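You operate a simulated robot arm through the tools that you are given. There is no shell and no other tool. Be economical: measure what you need, move in short steps, check, and stop when the job is done.

Carry out the task below with a simulated robot arm. There is one attempt and no reset: what you move stays moved.

TASK
Put the basin plug and the red clip on the oval tray.
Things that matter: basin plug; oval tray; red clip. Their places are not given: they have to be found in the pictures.

It is judged by the outcome, as a careful person would: the job done as asked, and still so three seconds after it is handed in. It fails if anything else is knocked over, pushed out of place, dropped, spilled or broken.

THE ROBOT
A 7-joint arm with a two-finger parallel gripper, fixed in place. Base frame: the origin is at the foot of the arm, x ahead of it, y to its left, z up; the work surface is at about z = 0. Lengths are in cm, angles in rad, forces in N, time in s.
With the tool pointing down near the work surface it reaches from about 24 to 62 cm from the base axis. Its first joint turns from -1.152 to 1.152 rad. Payload 2.6 kg.
Tool frame: the origin (TCP) lies between the finger pads and is the grasp point; the fingertips stand 3 cm ahead of it; z points along the fingers, y is the line along which they close. The gripper opens to 9.4 cm. The fingers are 2.8 cm wide and 1 cm thick; the gripper's body (5 by 9.6 cm) begins 5.5 cm behind the TCP.
Orientation is that of the tool frame in the base frame, as a unit quaternion [x, y, z, w]. With the fingers straight down and closing along the base's y, the tool's x points along the base's -x, its y along +y and its z along -z.

THE INTERFACE
- The arm moves only by the tool arm_command. Its argument "rows" is a list of rows, each a list of 3 entries, a list of its own where there are three numbers: the turn, a rotation vector about the tool's x, y, z in units of 45 degrees (1.0 is 45 degrees), then the shift along the tool's x, y, z in units of 500 mm (1.0 is 500 mm), then the closure, from 0 (fully open) to 1 (shut). In form: [[[rx, ry, rz], [tx, ty, tz], fingers], ...]. A call has 1 to 12 rows; each row is the pose to reach, as a shift and turn from the pose commanded when the call began, along the tool's axes at that moment. A call with a number of a shift or a turn outside -1 to 1 is refused whole. A row lasts 0.2 s, in which the tool goes at most 5 cm and 0.15 rad; a call with a longer step from one row to the next is refused whole, and so is a gripper value outside its range. A pose out of reach is approached as far as the arm can. The call stops where the force on the tool passes 40 N (or 10 N more than at its start, if that is more) or the arm is blocked; 0.2 s more then pass. The fingers move at their own pace (about 7.2 cm/s each) and stop on an object; they squeeze with about 36 N. The grip force told is the motor's: it shows also when the fingers shut on nothing. Time passes only in rows, and 0.2 s behind the last, so rows that repeat a pose let the fingers close. It gives the time, the measured TCP pose, the force on the tool (base axes), the opening and the grip force at its end, in the units of the frame above (readings bear some noise).
- Cameras (640 x 400 px; columns grow to the right, rows downward): "scene" is fixed at [4.59, 44, 55.71]; the picture's right is [-0.55, -0.83, 0.00], its down [-0.53, 0.35, -0.78] and it looks along [0.65, -0.43, -0.63] (base axes); focal length 371 px, centre (320, 200). "wrist" rides on the gripper at [-3.7, 0, -5.8] in the tool frame; the picture's right is [0.00, -1.00, 0.00], its down [0.97, 0.00, -0.24] and it looks along [0.24, 0.00, 0.97] (tool axes); focal length 218 px, centre (320, 200).
- grab_frame(camera): a new picture of that camera. No time passes.
- measure_at(camera, pixels): for up to 12 pixels [column, row] of the newest picture of that camera ("zoom" is the newest enlarged one), the place [x, y, z] in the base frame of the surface seen there, good to about 0.2 cm, but the place of the scene camera against the robot may be out by one fixed shift of up to 1.8 cm in any direction. No time passes.
- zoom(camera, box): a new picture of the part [left, top, right, bottom] of that camera's present view, enlarged. No time passes.
- finish_job(): hands the job in; it is judged then, once.

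Work in short steps. Measure before you move; look again where a grasp or a placing could have gone wrong, and mend it. You have 60 turns and 22 pictures in all, the two below and enlarged ones among them. Open the gripper and draw the arm clear of the work before you hand the job in, unless the task says otherwise; then end with one line.

The tools are called as name(argument=value, ...) on one line, values as JSON. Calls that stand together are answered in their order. arm_command: Moves the arm, as the interface text tells. Its arguments: {"type":"object","properties":{"rows":{"type":"array","items":{"type":"array"}}},"required":["rows"]} The other tools are called the same way: grab_frame (camera) takes a picture; measure_at (camera, pixels) gives the place of the surface under pixels of a picture; zoom (camera, box) takes an enlarged picture of a part of a camera's view; finish_job () hands the job in.

At the start:

```text
time_s: 0.0
position: [30.45, 23.98, 30.06]
ee_rot: [0.0, 1.0, 0.001, 0.001]
contact_force: [-0.1, -0.1, -0.7]
width: 9.41
gripper_force: 0.1
```

scene: 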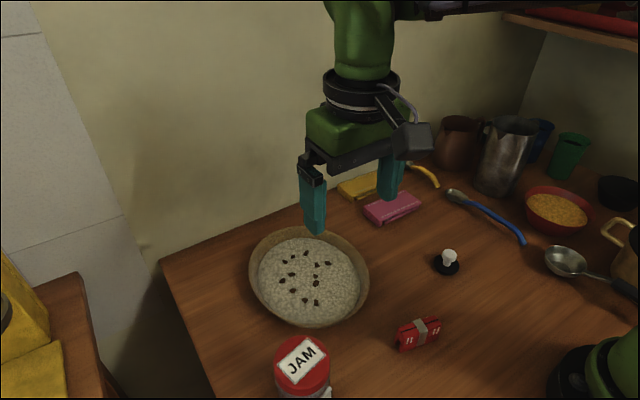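
wrist: 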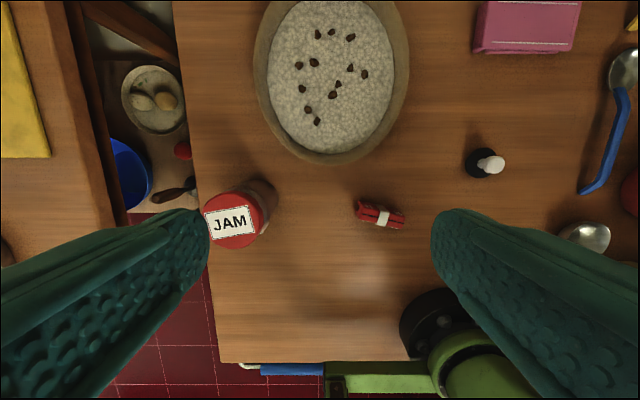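

The plug appears near scene (447,262) and the red clip near (419,333). The only oval thing is at (309,278), so I'll take a closer look and measure.

zoom(camera="scene", box=[230, 210, 390, 310])

zoom(camera="scene", box=[380, 240, 508, 360])

measure_at(camera="wrist", pixels=[[332, 80], [260, 80], [405, 80], [332, 158], [360, 205], [383, 217], [403, 220], [472, 170], [492, 163], [484, 176], [320, 250], [332, 20]])

measure_at(camera="scene", pixels=[[309, 278], [255, 275], [366, 285], [310, 324], [310, 232], [419, 325], [402, 343], [438, 330], [449, 255], [440, 268], [420, 290], [304, 360]])

```text
4.00 times, centred on (310, 260) of scene
```

zoom: 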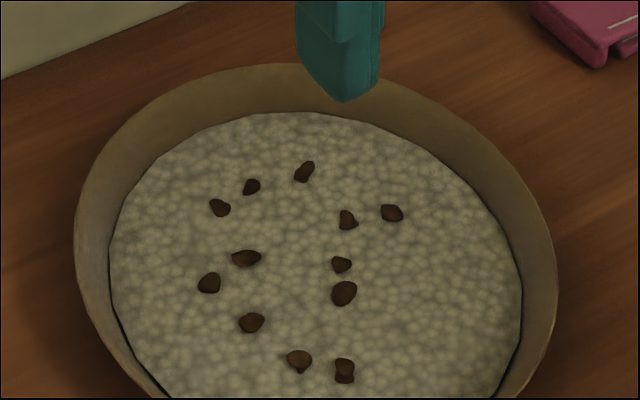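

```text
3.33 times, centred on (444, 300) of scene
```

zoom: 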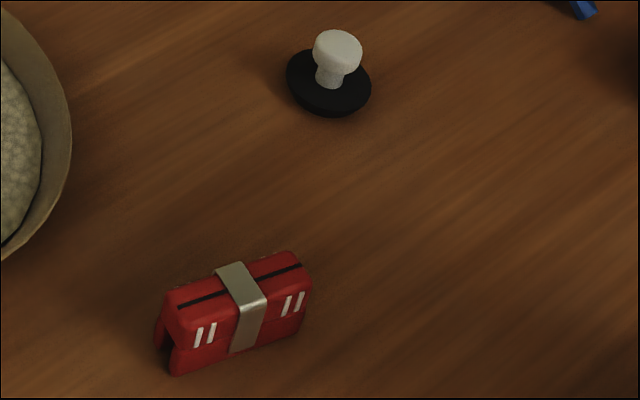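

```text
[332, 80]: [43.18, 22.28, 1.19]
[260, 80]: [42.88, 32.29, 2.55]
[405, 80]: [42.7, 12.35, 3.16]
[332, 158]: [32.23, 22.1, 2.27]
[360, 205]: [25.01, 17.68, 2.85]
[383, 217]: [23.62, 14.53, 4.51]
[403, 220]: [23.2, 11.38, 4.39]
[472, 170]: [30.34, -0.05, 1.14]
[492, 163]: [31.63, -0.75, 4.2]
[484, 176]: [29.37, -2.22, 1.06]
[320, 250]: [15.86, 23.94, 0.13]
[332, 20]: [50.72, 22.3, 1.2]
```

```text
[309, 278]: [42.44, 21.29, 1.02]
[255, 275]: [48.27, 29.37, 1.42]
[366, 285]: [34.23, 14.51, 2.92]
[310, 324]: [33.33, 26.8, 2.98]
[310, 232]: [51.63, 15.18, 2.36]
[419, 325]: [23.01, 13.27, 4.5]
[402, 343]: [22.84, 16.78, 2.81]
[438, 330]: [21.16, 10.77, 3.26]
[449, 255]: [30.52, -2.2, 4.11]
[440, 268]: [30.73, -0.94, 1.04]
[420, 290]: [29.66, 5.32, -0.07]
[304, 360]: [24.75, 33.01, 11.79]
```

The oval vessel (rim z≈3, bed z≈1.1, centre about (43,22)) is the tray. I'll move above the plug at about (30.7,-1) for a closer look.

arm_command(rows=[[[0, 0, 0], [0, -0.08, 0.04], 0], [[0, 0, 0], [0, -0.16, 0.08], 0], [[0, 0, 0], [0, -0.24, 0.12], 0], [[0, 0, 0], [0, -0.32, 0.16], 0], [[0, 0, 0], [0, -0.4, 0.2], 0], [[0, 0, 0], [0, -0.46, 0.24], 0], [[0, 0, 0], [0, -0.5, 0.28], 0], [[0, 0, 0], [0, -0.5, 0.28], 0]])

grab_frame(camera="wrist")

```text
time_s: 1.8
position: [30.62, -0.99, 16.02]
ee_rot: [0.0, 1.0, 0.0, 0.001]
contact_force: [0.1, 0.3, -1.1]
width: 9.42
gripper_force: 0.0
```

```text
17 pictures are left
```

wrist: 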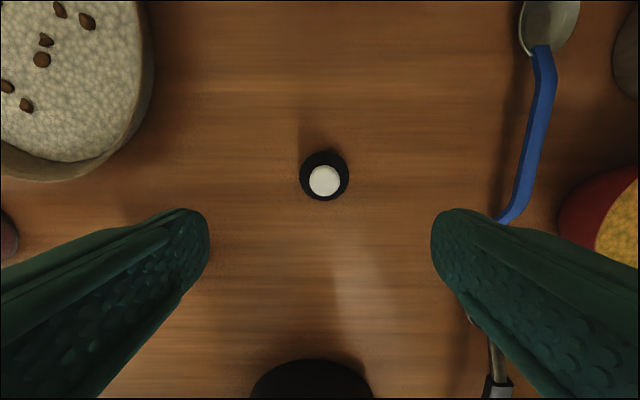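

The plug is at (324,178). I'll measure the knob, the disc and the neighbouring spoon.

measure_at(camera="wrist", pixels=[[324, 168], [324, 180], [324, 194], [310, 181], [339, 181], [302, 178], [347, 175], [324, 153], [505, 218], [322, 362], [565, 190], [145, 100]])

```text
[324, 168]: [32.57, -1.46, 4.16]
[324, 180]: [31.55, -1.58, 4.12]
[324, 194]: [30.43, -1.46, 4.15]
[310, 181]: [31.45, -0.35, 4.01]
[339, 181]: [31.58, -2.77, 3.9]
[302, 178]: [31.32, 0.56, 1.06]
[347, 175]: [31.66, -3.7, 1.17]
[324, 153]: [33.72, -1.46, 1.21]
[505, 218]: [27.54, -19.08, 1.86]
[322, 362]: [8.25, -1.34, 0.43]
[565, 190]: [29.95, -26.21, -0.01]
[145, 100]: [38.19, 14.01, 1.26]
```

The knob is centred at (31.5,-1.5), top at z 4.15, and the disc at z 1.1. I'll descend so the tips stay just above the disc, then close.

arm_command(rows=[[[0, 0, 0], [-0.018, -0.01, 0.08], 0.2], [[0, 0, 0], [-0.018, -0.01, 0.15], 0.3], [[0, 0, 0], [-0.018, -0.01, 0.2], 0.3], [[0, 0, 0], [-0.018, -0.01, 0.227], 0.3], [[0, 0, 0], [-0.018, -0.01, 0.227], 0.3], [[0, 0, 0], [-0.018, -0.01, 0.227], 1], [[0, 0, 0], [-0.018, -0.01, 0.227], 1], [[0, 0, 0], [-0.018, -0.01, 0.227], 1], [[0, 0, 0], [-0.018, -0.01, 0.227], 1]])

```text
time_s: 3.8
position: [31.43, -1.47, 4.55]
ee_rot: [0.0, 1.0, 0.0, 0.0]
contact_force: [0.6, 0.3, 0.1]
width: 2.4
gripper_force: 35.8
```

The knob is gripped (2.4 cm). Lifting, then carrying it high over the tray.

arm_command(rows=[[[0, 0, 0], [0, 0, -0.04], 1], [[0, 0, 0], [0, 0, -0.12], 1], [[0, 0, 0], [0, 0, -0.2], 1], [[0, 0, 0], [-0.04, 0.07, -0.22], 1], [[0, 0, 0], [-0.08, 0.14, -0.22], 1], [[0, 0, 0], [-0.12, 0.21, -0.22], 1], [[0, 0, 0], [-0.16, 0.28, -0.22], 1], [[0, 0, 0], [-0.2, 0.35, -0.22], 1], [[0, 0, 0], [-0.24, 0.42, -0.22], 1], [[0, 0, 0], [-0.29, 0.48, -0.22], 1], [[0, 0, 0], [-0.29, 0.48, -0.22], 1]])

grab_frame(camera="wrist")

```text
time_s: 6.2
position: [45.74, 22.5, 15.71]
ee_rot: [0.0, 1.0, 0.0, 0.001]
contact_force: [0.2, 0.4, 0.1]
width: 2.35
gripper_force: 35.7
```

```text
16 pictures are left
```

wrist: 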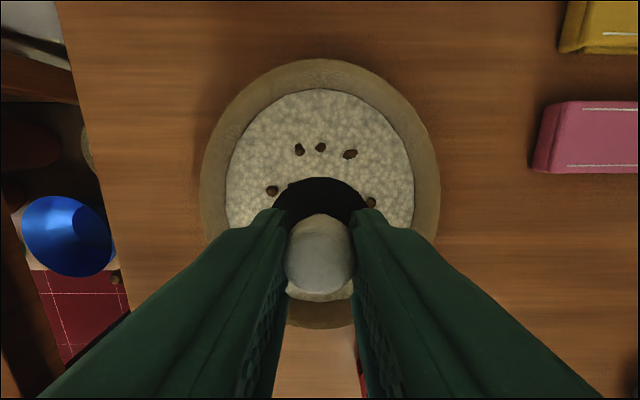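

Before placing, I want to be sure this vessel is the oval tray: I'll measure its outline and look at the scene again now the view is clearer.

measure_at(camera="wrist", pixels=[[318, 61], [318, 90], [204, 185], [437, 185], [230, 185], [410, 185], [318, 320], [250, 85], [385, 85], [320, 110], [240, 200], [400, 200]])

grab_frame(camera="scene")

```text
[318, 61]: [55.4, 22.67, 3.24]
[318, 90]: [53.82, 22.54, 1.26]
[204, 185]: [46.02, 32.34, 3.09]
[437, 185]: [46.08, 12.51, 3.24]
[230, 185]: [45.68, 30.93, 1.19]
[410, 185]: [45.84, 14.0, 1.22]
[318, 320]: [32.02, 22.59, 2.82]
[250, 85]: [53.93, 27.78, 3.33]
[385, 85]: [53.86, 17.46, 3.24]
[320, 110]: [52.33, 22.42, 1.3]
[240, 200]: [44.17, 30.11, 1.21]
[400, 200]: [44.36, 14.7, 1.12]
```

```text
15 pictures are left
```

scene: 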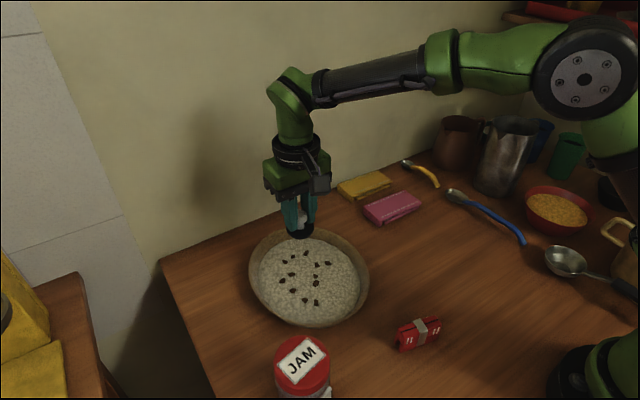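

The vessel is 23.5 × 20 cm, so oval, centred at (43.7,22.4), and no other tray is in view. I'll locate the bits lying on its floor so I set things down on clear patches.

measure_at(camera="wrist", pixels=[[299, 149], [320, 147], [350, 154], [272, 190], [370, 202], [330, 120]])

measure_at(camera="scene", pixels=[[285, 262], [293, 256], [306, 253], [317, 265], [328, 263], [292, 274], [282, 281], [316, 277], [316, 284], [293, 291], [305, 300], [316, 303]])

```text
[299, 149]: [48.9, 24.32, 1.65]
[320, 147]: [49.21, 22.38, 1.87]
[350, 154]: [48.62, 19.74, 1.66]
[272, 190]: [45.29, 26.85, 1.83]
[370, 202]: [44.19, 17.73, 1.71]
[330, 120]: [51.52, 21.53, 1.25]
```

```text
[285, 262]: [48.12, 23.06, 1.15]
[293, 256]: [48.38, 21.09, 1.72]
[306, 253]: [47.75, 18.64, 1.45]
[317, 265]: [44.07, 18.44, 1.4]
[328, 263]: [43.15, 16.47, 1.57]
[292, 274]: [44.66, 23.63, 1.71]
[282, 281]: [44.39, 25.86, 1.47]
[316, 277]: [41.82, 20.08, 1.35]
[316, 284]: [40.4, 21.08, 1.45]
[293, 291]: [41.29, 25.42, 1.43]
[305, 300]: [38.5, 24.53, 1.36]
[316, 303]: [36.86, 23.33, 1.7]
```

Using the wrist–scene offset, a clear patch lies at (46.3,22.2) among the bits (tops z≈1.8). I'll lower the plug there to just above contact.

arm_command(rows=[[[0, 0, 0], [-0.011, -0.006, 0.07], 1], [[0, 0, 0], [-0.011, -0.006, 0.13], 1], [[0, 0, 0], [-0.011, -0.006, 0.17], 1], [[0, 0, 0], [-0.011, -0.006, 0.19], 1], [[0, 0, 0], [-0.011, -0.006, 0.197], 1], [[0, 0, 0], [-0.011, -0.006, 0.198], 1]])

```text
time_s: 7.6
position: [46.46, 22.22, 5.81]
ee_rot: [0.0, 1.0, 0.0, 0.0]
contact_force: [0.4, -1.2, -0.7]
width: 2.32
gripper_force: 35.7
```

No contact yet. I'll edge down a touch, open slightly, then rise.

arm_command(rows=[[[0, 0, 0], [0, 0, 0.002], 1], [[0, 0, 0], [0, 0, 0.002], 0.55], [[0, 0, 0], [0, 0, 0.002], 0.55], [[0, 0, 0], [0, 0, 0.002], 0.55], [[0, 0, 0], [0, 0, -0.03], 0.55], [[0, 0, 0], [0, 0, -0.1], 0.5], [[0, 0, 0], [0, 0, -0.2], 0.5], [[0, 0, 0], [0.08, 0, -0.24], 0.5], [[0, 0, 0], [0.16, 0, -0.24], 0.5], [[0, 0, 0], [0.16, 0, -0.24], 0.5]])

grab_frame(camera="wrist")

```text
time_s: 9.8
position: [38.26, 22.34, 17.46]
ee_rot: [-0.001, 1.0, 0.0, 0.0]
contact_force: [-0.2, 0.9, 0.4]
width: 4.71
gripper_force: 0.0
```

```text
14 pictures are left
```

wrist: 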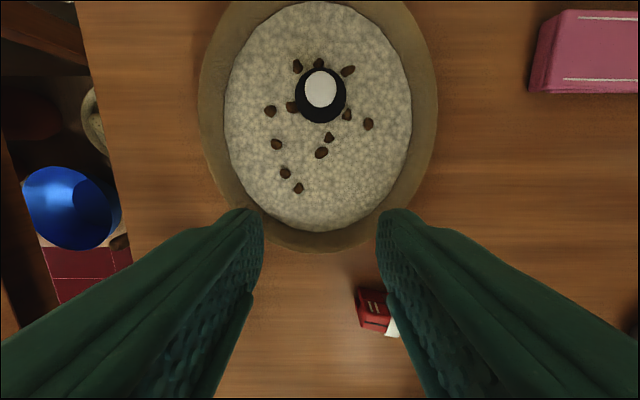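

The plug stands well on the tray floor. Next I go above the clip, around (23.7,14.3).

arm_command(rows=[[[0, 0, 0], [0.08, -0.04, 0], 0.2], [[0, 0, 0], [0.16, -0.08, 0], 0], [[0, 0, 0], [0.22, -0.12, 0], 0], [[0, 0, 0], [0.28, -0.16, 0], 0], [[0, 0, 0], [0.28, -0.16, 0], 0]])

grab_frame(camera="wrist")

```text
time_s: 11.0
position: [24.13, 14.22, 17.75]
ee_rot: [0.0, 1.0, 0.001, 0.0]
contact_force: [0.0, 0.9, -1.0]
width: 9.4
gripper_force: 0.0
```

```text
13 pictures are left
```

wrist: 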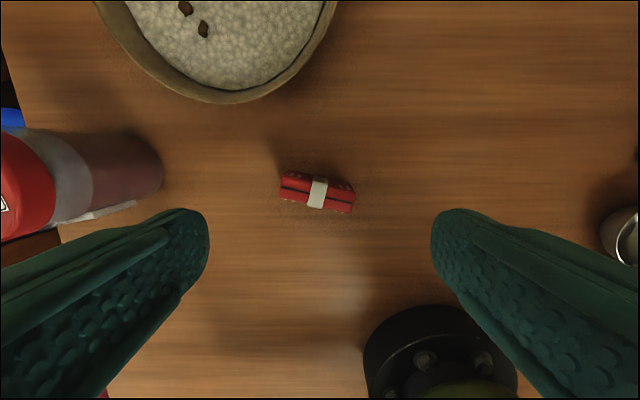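

zoom(camera="wrist", box=[256, 150, 384, 230])

measure_at(camera="wrist", pixels=[[285, 181], [282, 193], [317, 182], [315, 206], [352, 190], [350, 209], [317, 193], [300, 190], [338, 198], [430, 315], [385, 330]])

```text
5.00 times, centred on (320, 190) of wrist
```

zoom: 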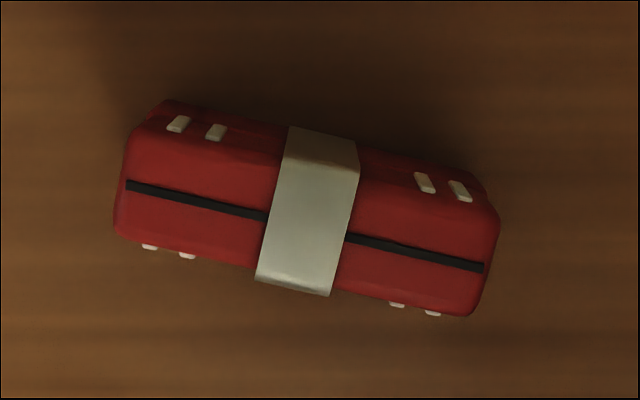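

```text
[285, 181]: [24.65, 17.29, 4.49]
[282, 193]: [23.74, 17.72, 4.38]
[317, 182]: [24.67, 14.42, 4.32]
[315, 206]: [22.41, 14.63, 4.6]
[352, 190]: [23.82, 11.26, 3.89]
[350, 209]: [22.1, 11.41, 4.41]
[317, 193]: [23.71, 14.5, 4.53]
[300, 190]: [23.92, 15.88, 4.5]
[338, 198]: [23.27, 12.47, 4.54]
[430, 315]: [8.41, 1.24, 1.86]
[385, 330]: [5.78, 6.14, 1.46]
```

The clip's centre is (23.5,14.4), top z 4.5, long axis about 10.9° off y. I turn the gripper −79° about its axis so it closes across the thin side, half now.

arm_command(rows=[[[0, 0, -0.18], [0, 0, 0], 0], [[0, 0, -0.36], [0, 0, 0], 0], [[0, 0, -0.54], [0, 0, 0], 0], [[0, 0, -0.72], [0, 0, 0], 0], [[0, 0, -0.9], [0, 0, 0], 0], [[0, 0, -0.9], [0, 0, 0], 0]])

arm_command(rows=[[[0, 0, -0.18], [0, 0, 0], 0], [[0, 0, -0.36], [0, 0, 0], 0], [[0, 0, -0.54], [0, 0, 0], 0], [[0, 0, -0.72], [0, 0, 0], 0], [[0, 0, -0.858], [0, 0, 0], 0], [[0, 0, -0.858], [0, 0, 0], 0]])

grab_frame(camera="wrist")

```text
time_s: 12.4
position: [24.37, 14.27, 17.89]
ee_rot: [-0.347, 0.938, -0.001, -0.001]
contact_force: [-0.5, -0.5, 1.2]
width: 9.41
gripper_force: 0.0
```

```text
time_s: 13.8
position: [24.38, 14.31, 17.68]
ee_rot: [-0.637, 0.771, 0.0, -0.001]
contact_force: [0.4, 0.0, -0.2]
width: 9.39
gripper_force: 0.0
```

```text
11 pictures are left
```

wrist: 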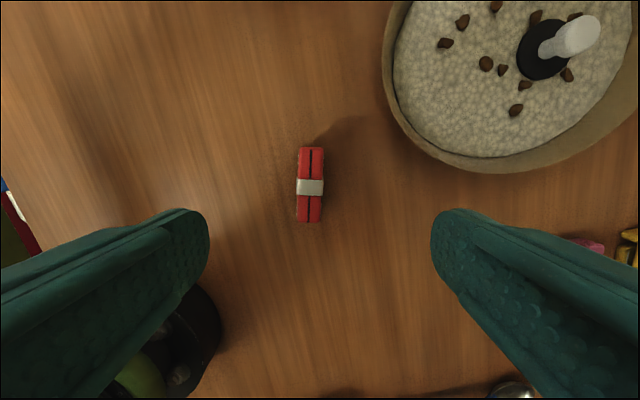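

The clip is now upright in the view at (310,187), well aligned. Measuring once more before descending.

measure_at(camera="wrist", pixels=[[310, 150], [310, 187], [310, 218], [300, 187], [320, 187], [300, 210], [320, 160]])

```text
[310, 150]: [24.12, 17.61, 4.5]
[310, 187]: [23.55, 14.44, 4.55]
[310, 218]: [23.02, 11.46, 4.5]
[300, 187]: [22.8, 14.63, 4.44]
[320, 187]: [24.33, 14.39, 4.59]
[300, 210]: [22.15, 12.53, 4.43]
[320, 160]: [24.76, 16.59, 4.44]
```

Centre is (23.55,14.5). Descending with the shift (tool y +0.8 cm) to TCP z≈3.8, then closing.

arm_command(rows=[[[0, 0, 0], [-0.001, 0.016, 0.07], 0.3], [[0, 0, 0], [-0.001, 0.016, 0.14], 0.3], [[0, 0, 0], [-0.001, 0.016, 0.2], 0.3], [[0, 0, 0], [-0.001, 0.016, 0.25], 0.3], [[0, 0, 0], [-0.001, 0.016, 0.278], 0.3], [[0, 0, 0], [-0.001, 0.016, 0.278], 0.3], [[0, 0, 0], [-0.001, 0.016, 0.278], 1], [[0, 0, 0], [-0.001, 0.016, 0.278], 1], [[0, 0, 0], [-0.001, 0.016, 0.278], 1], [[0, 0, 0], [-0.001, 0.016, 0.278], 1]])

```text
time_s: 16.0
position: [23.68, 14.44, 3.78]
ee_rot: [-0.637, 0.771, -0.001, -0.001]
contact_force: [0.2, -0.1, -0.1]
width: 2.51
gripper_force: 35.7
```

Clip held (2.5 cm). Lift, then carry to a clear patch of the tray around (38.6,19.8), turning it ~36° so it follows the rim.

arm_command(rows=[[[0, 0, 0], [0, 0, -0.05], 1], [[0, 0, 0], [0, 0, -0.13], 1], [[0, 0, 0], [0, 0, -0.2], 1], [[0, 0, -0.16], [-0.03, -0.05, -0.2], 1], [[0, 0, -0.32], [-0.06, -0.1, -0.2], 1], [[0, 0, -0.48], [-0.09, -0.15, -0.2], 1], [[0, 0, -0.64], [-0.12, -0.2, -0.2], 1], [[0, 0, -0.793], [-0.15, -0.25, -0.2], 1], [[0, 0, -0.793], [-0.162, -0.274, -0.2], 1], [[0, 0, -0.793], [-0.162, -0.274, -0.2], 1]])

grab_frame(camera="wrist")

grab_frame(camera="scene")

```text
time_s: 18.2
position: [38.79, 19.72, 13.63]
ee_rot: [0.843, -0.538, -0.001, 0.0]
contact_force: [0.0, -0.4, 0.2]
width: 2.51
gripper_force: 35.3
```

```text
10 pictures are left
```

wrist: 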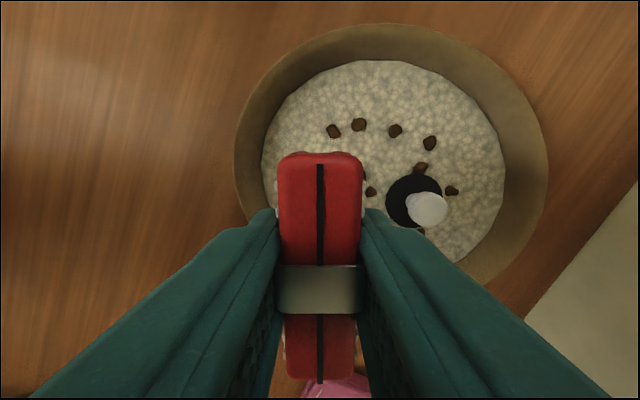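

```text
9 pictures are left
```

scene: 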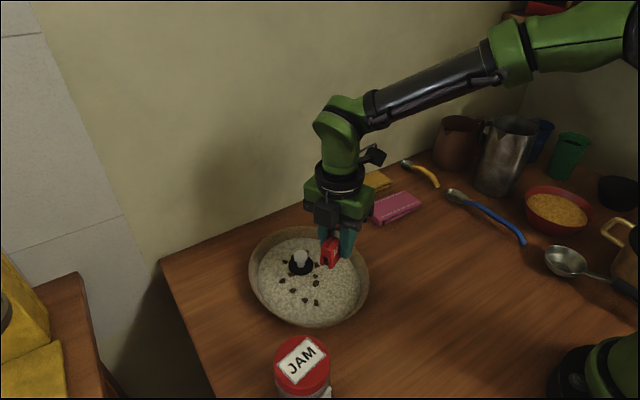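

Position is as planned, with the plug clear to one side. Lowering to near contact (TCP z≈5.05).

arm_command(rows=[[[0, 0, 0], [0, 0, 0.06], 1], [[0, 0, 0], [0, 0, 0.11], 1], [[0, 0, 0], [0, 0, 0.15], 1], [[0, 0, 0], [0, 0, 0.165], 1], [[0, 0, 0], [0, 0, 0.171], 1], [[0, 0, 0], [0, 0, 0.171], 1]])

zoom(camera="scene", box=[230, 210, 390, 310])

```text
time_s: 19.6
position: [38.59, 19.77, 5.18]
ee_rot: [0.843, -0.538, 0.0, 0.001]
contact_force: [0.3, -0.3, 0.0]
width: 2.53
gripper_force: 35.8
```

```text
4.00 times, centred on (310, 260) of scene
```

zoom: 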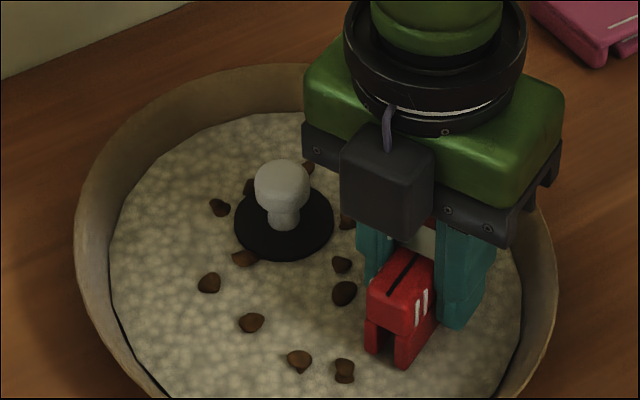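

The clip hovers just over the floor. Ease down 0.15 cm, open a little, and rise straight up.

arm_command(rows=[[[0, 0, 0], [0, 0, 0.0015], 1], [[0, 0, 0], [0, 0, 0.003], 1], [[0, 0, 0], [0, 0, 0.003], 0.6], [[0, 0, 0], [0, 0, 0.003], 0.6], [[0, 0, 0], [0, 0, 0.003], 0.6], [[0, 0, 0], [0, 0, -0.02], 0.6], [[0, 0, 0], [0, 0, -0.08], 0.6], [[0, 0, 0], [0, 0, -0.16], 0.6], [[0, 0, 0], [0, 0, -0.25], 0.6], [[0, 0, 0], [0, 0, -0.34], 0.6], [[0, 0, 0], [0, 0, -0.4], 0.5], [[0, 0, 0], [0, 0, -0.4], 0.5]])

grab_frame(camera="scene")

grab_frame(camera="wrist")

```text
time_s: 22.2
position: [38.73, 19.67, 25.36]
ee_rot: [0.842, -0.539, 0.0, 0.0]
contact_force: [-0.4, 0.0, 0.7]
width: 4.7
gripper_force: 0.1
```

```text
7 pictures are left
```

scene: 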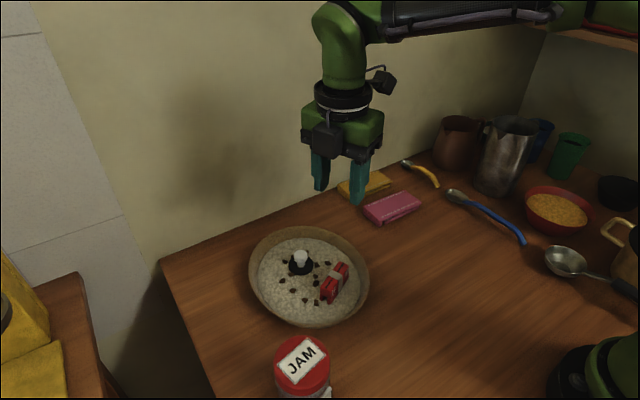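

```text
6 pictures are left
```

wrist: 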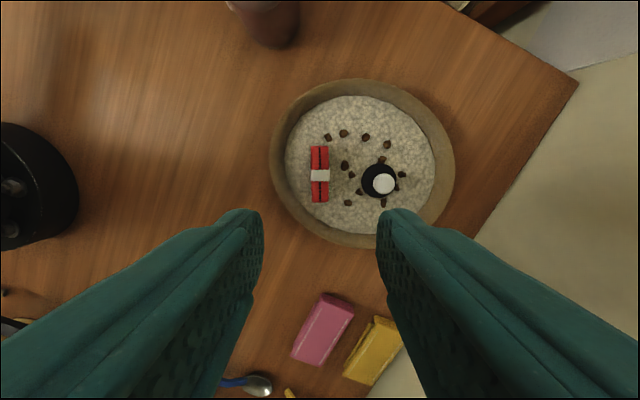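

Both pieces stand on the tray and nothing else has moved. I'll open the gripper fully, well clear of the tray at z≈25, and draw up a little.

arm_command(rows=[[[0, 0, 0], [0, 0, -0.05], 0], [[0, 0, 0], [0, 0, -0.08], 0], [[0, 0, 0], [0, 0, -0.08], 0]])

finish_job()

```text
time_s: 23.0
position: [38.63, 19.73, 29.38]
ee_rot: [0.842, -0.54, 0.0, 0.001]
contact_force: [0.1, 0.3, 0.3]
width: 9.4
gripper_force: 0.1
```

```text
The job is handed in.
```

The basin plug and the red clip are both standing on the oval tray, and the last pictures show nothing else moved.
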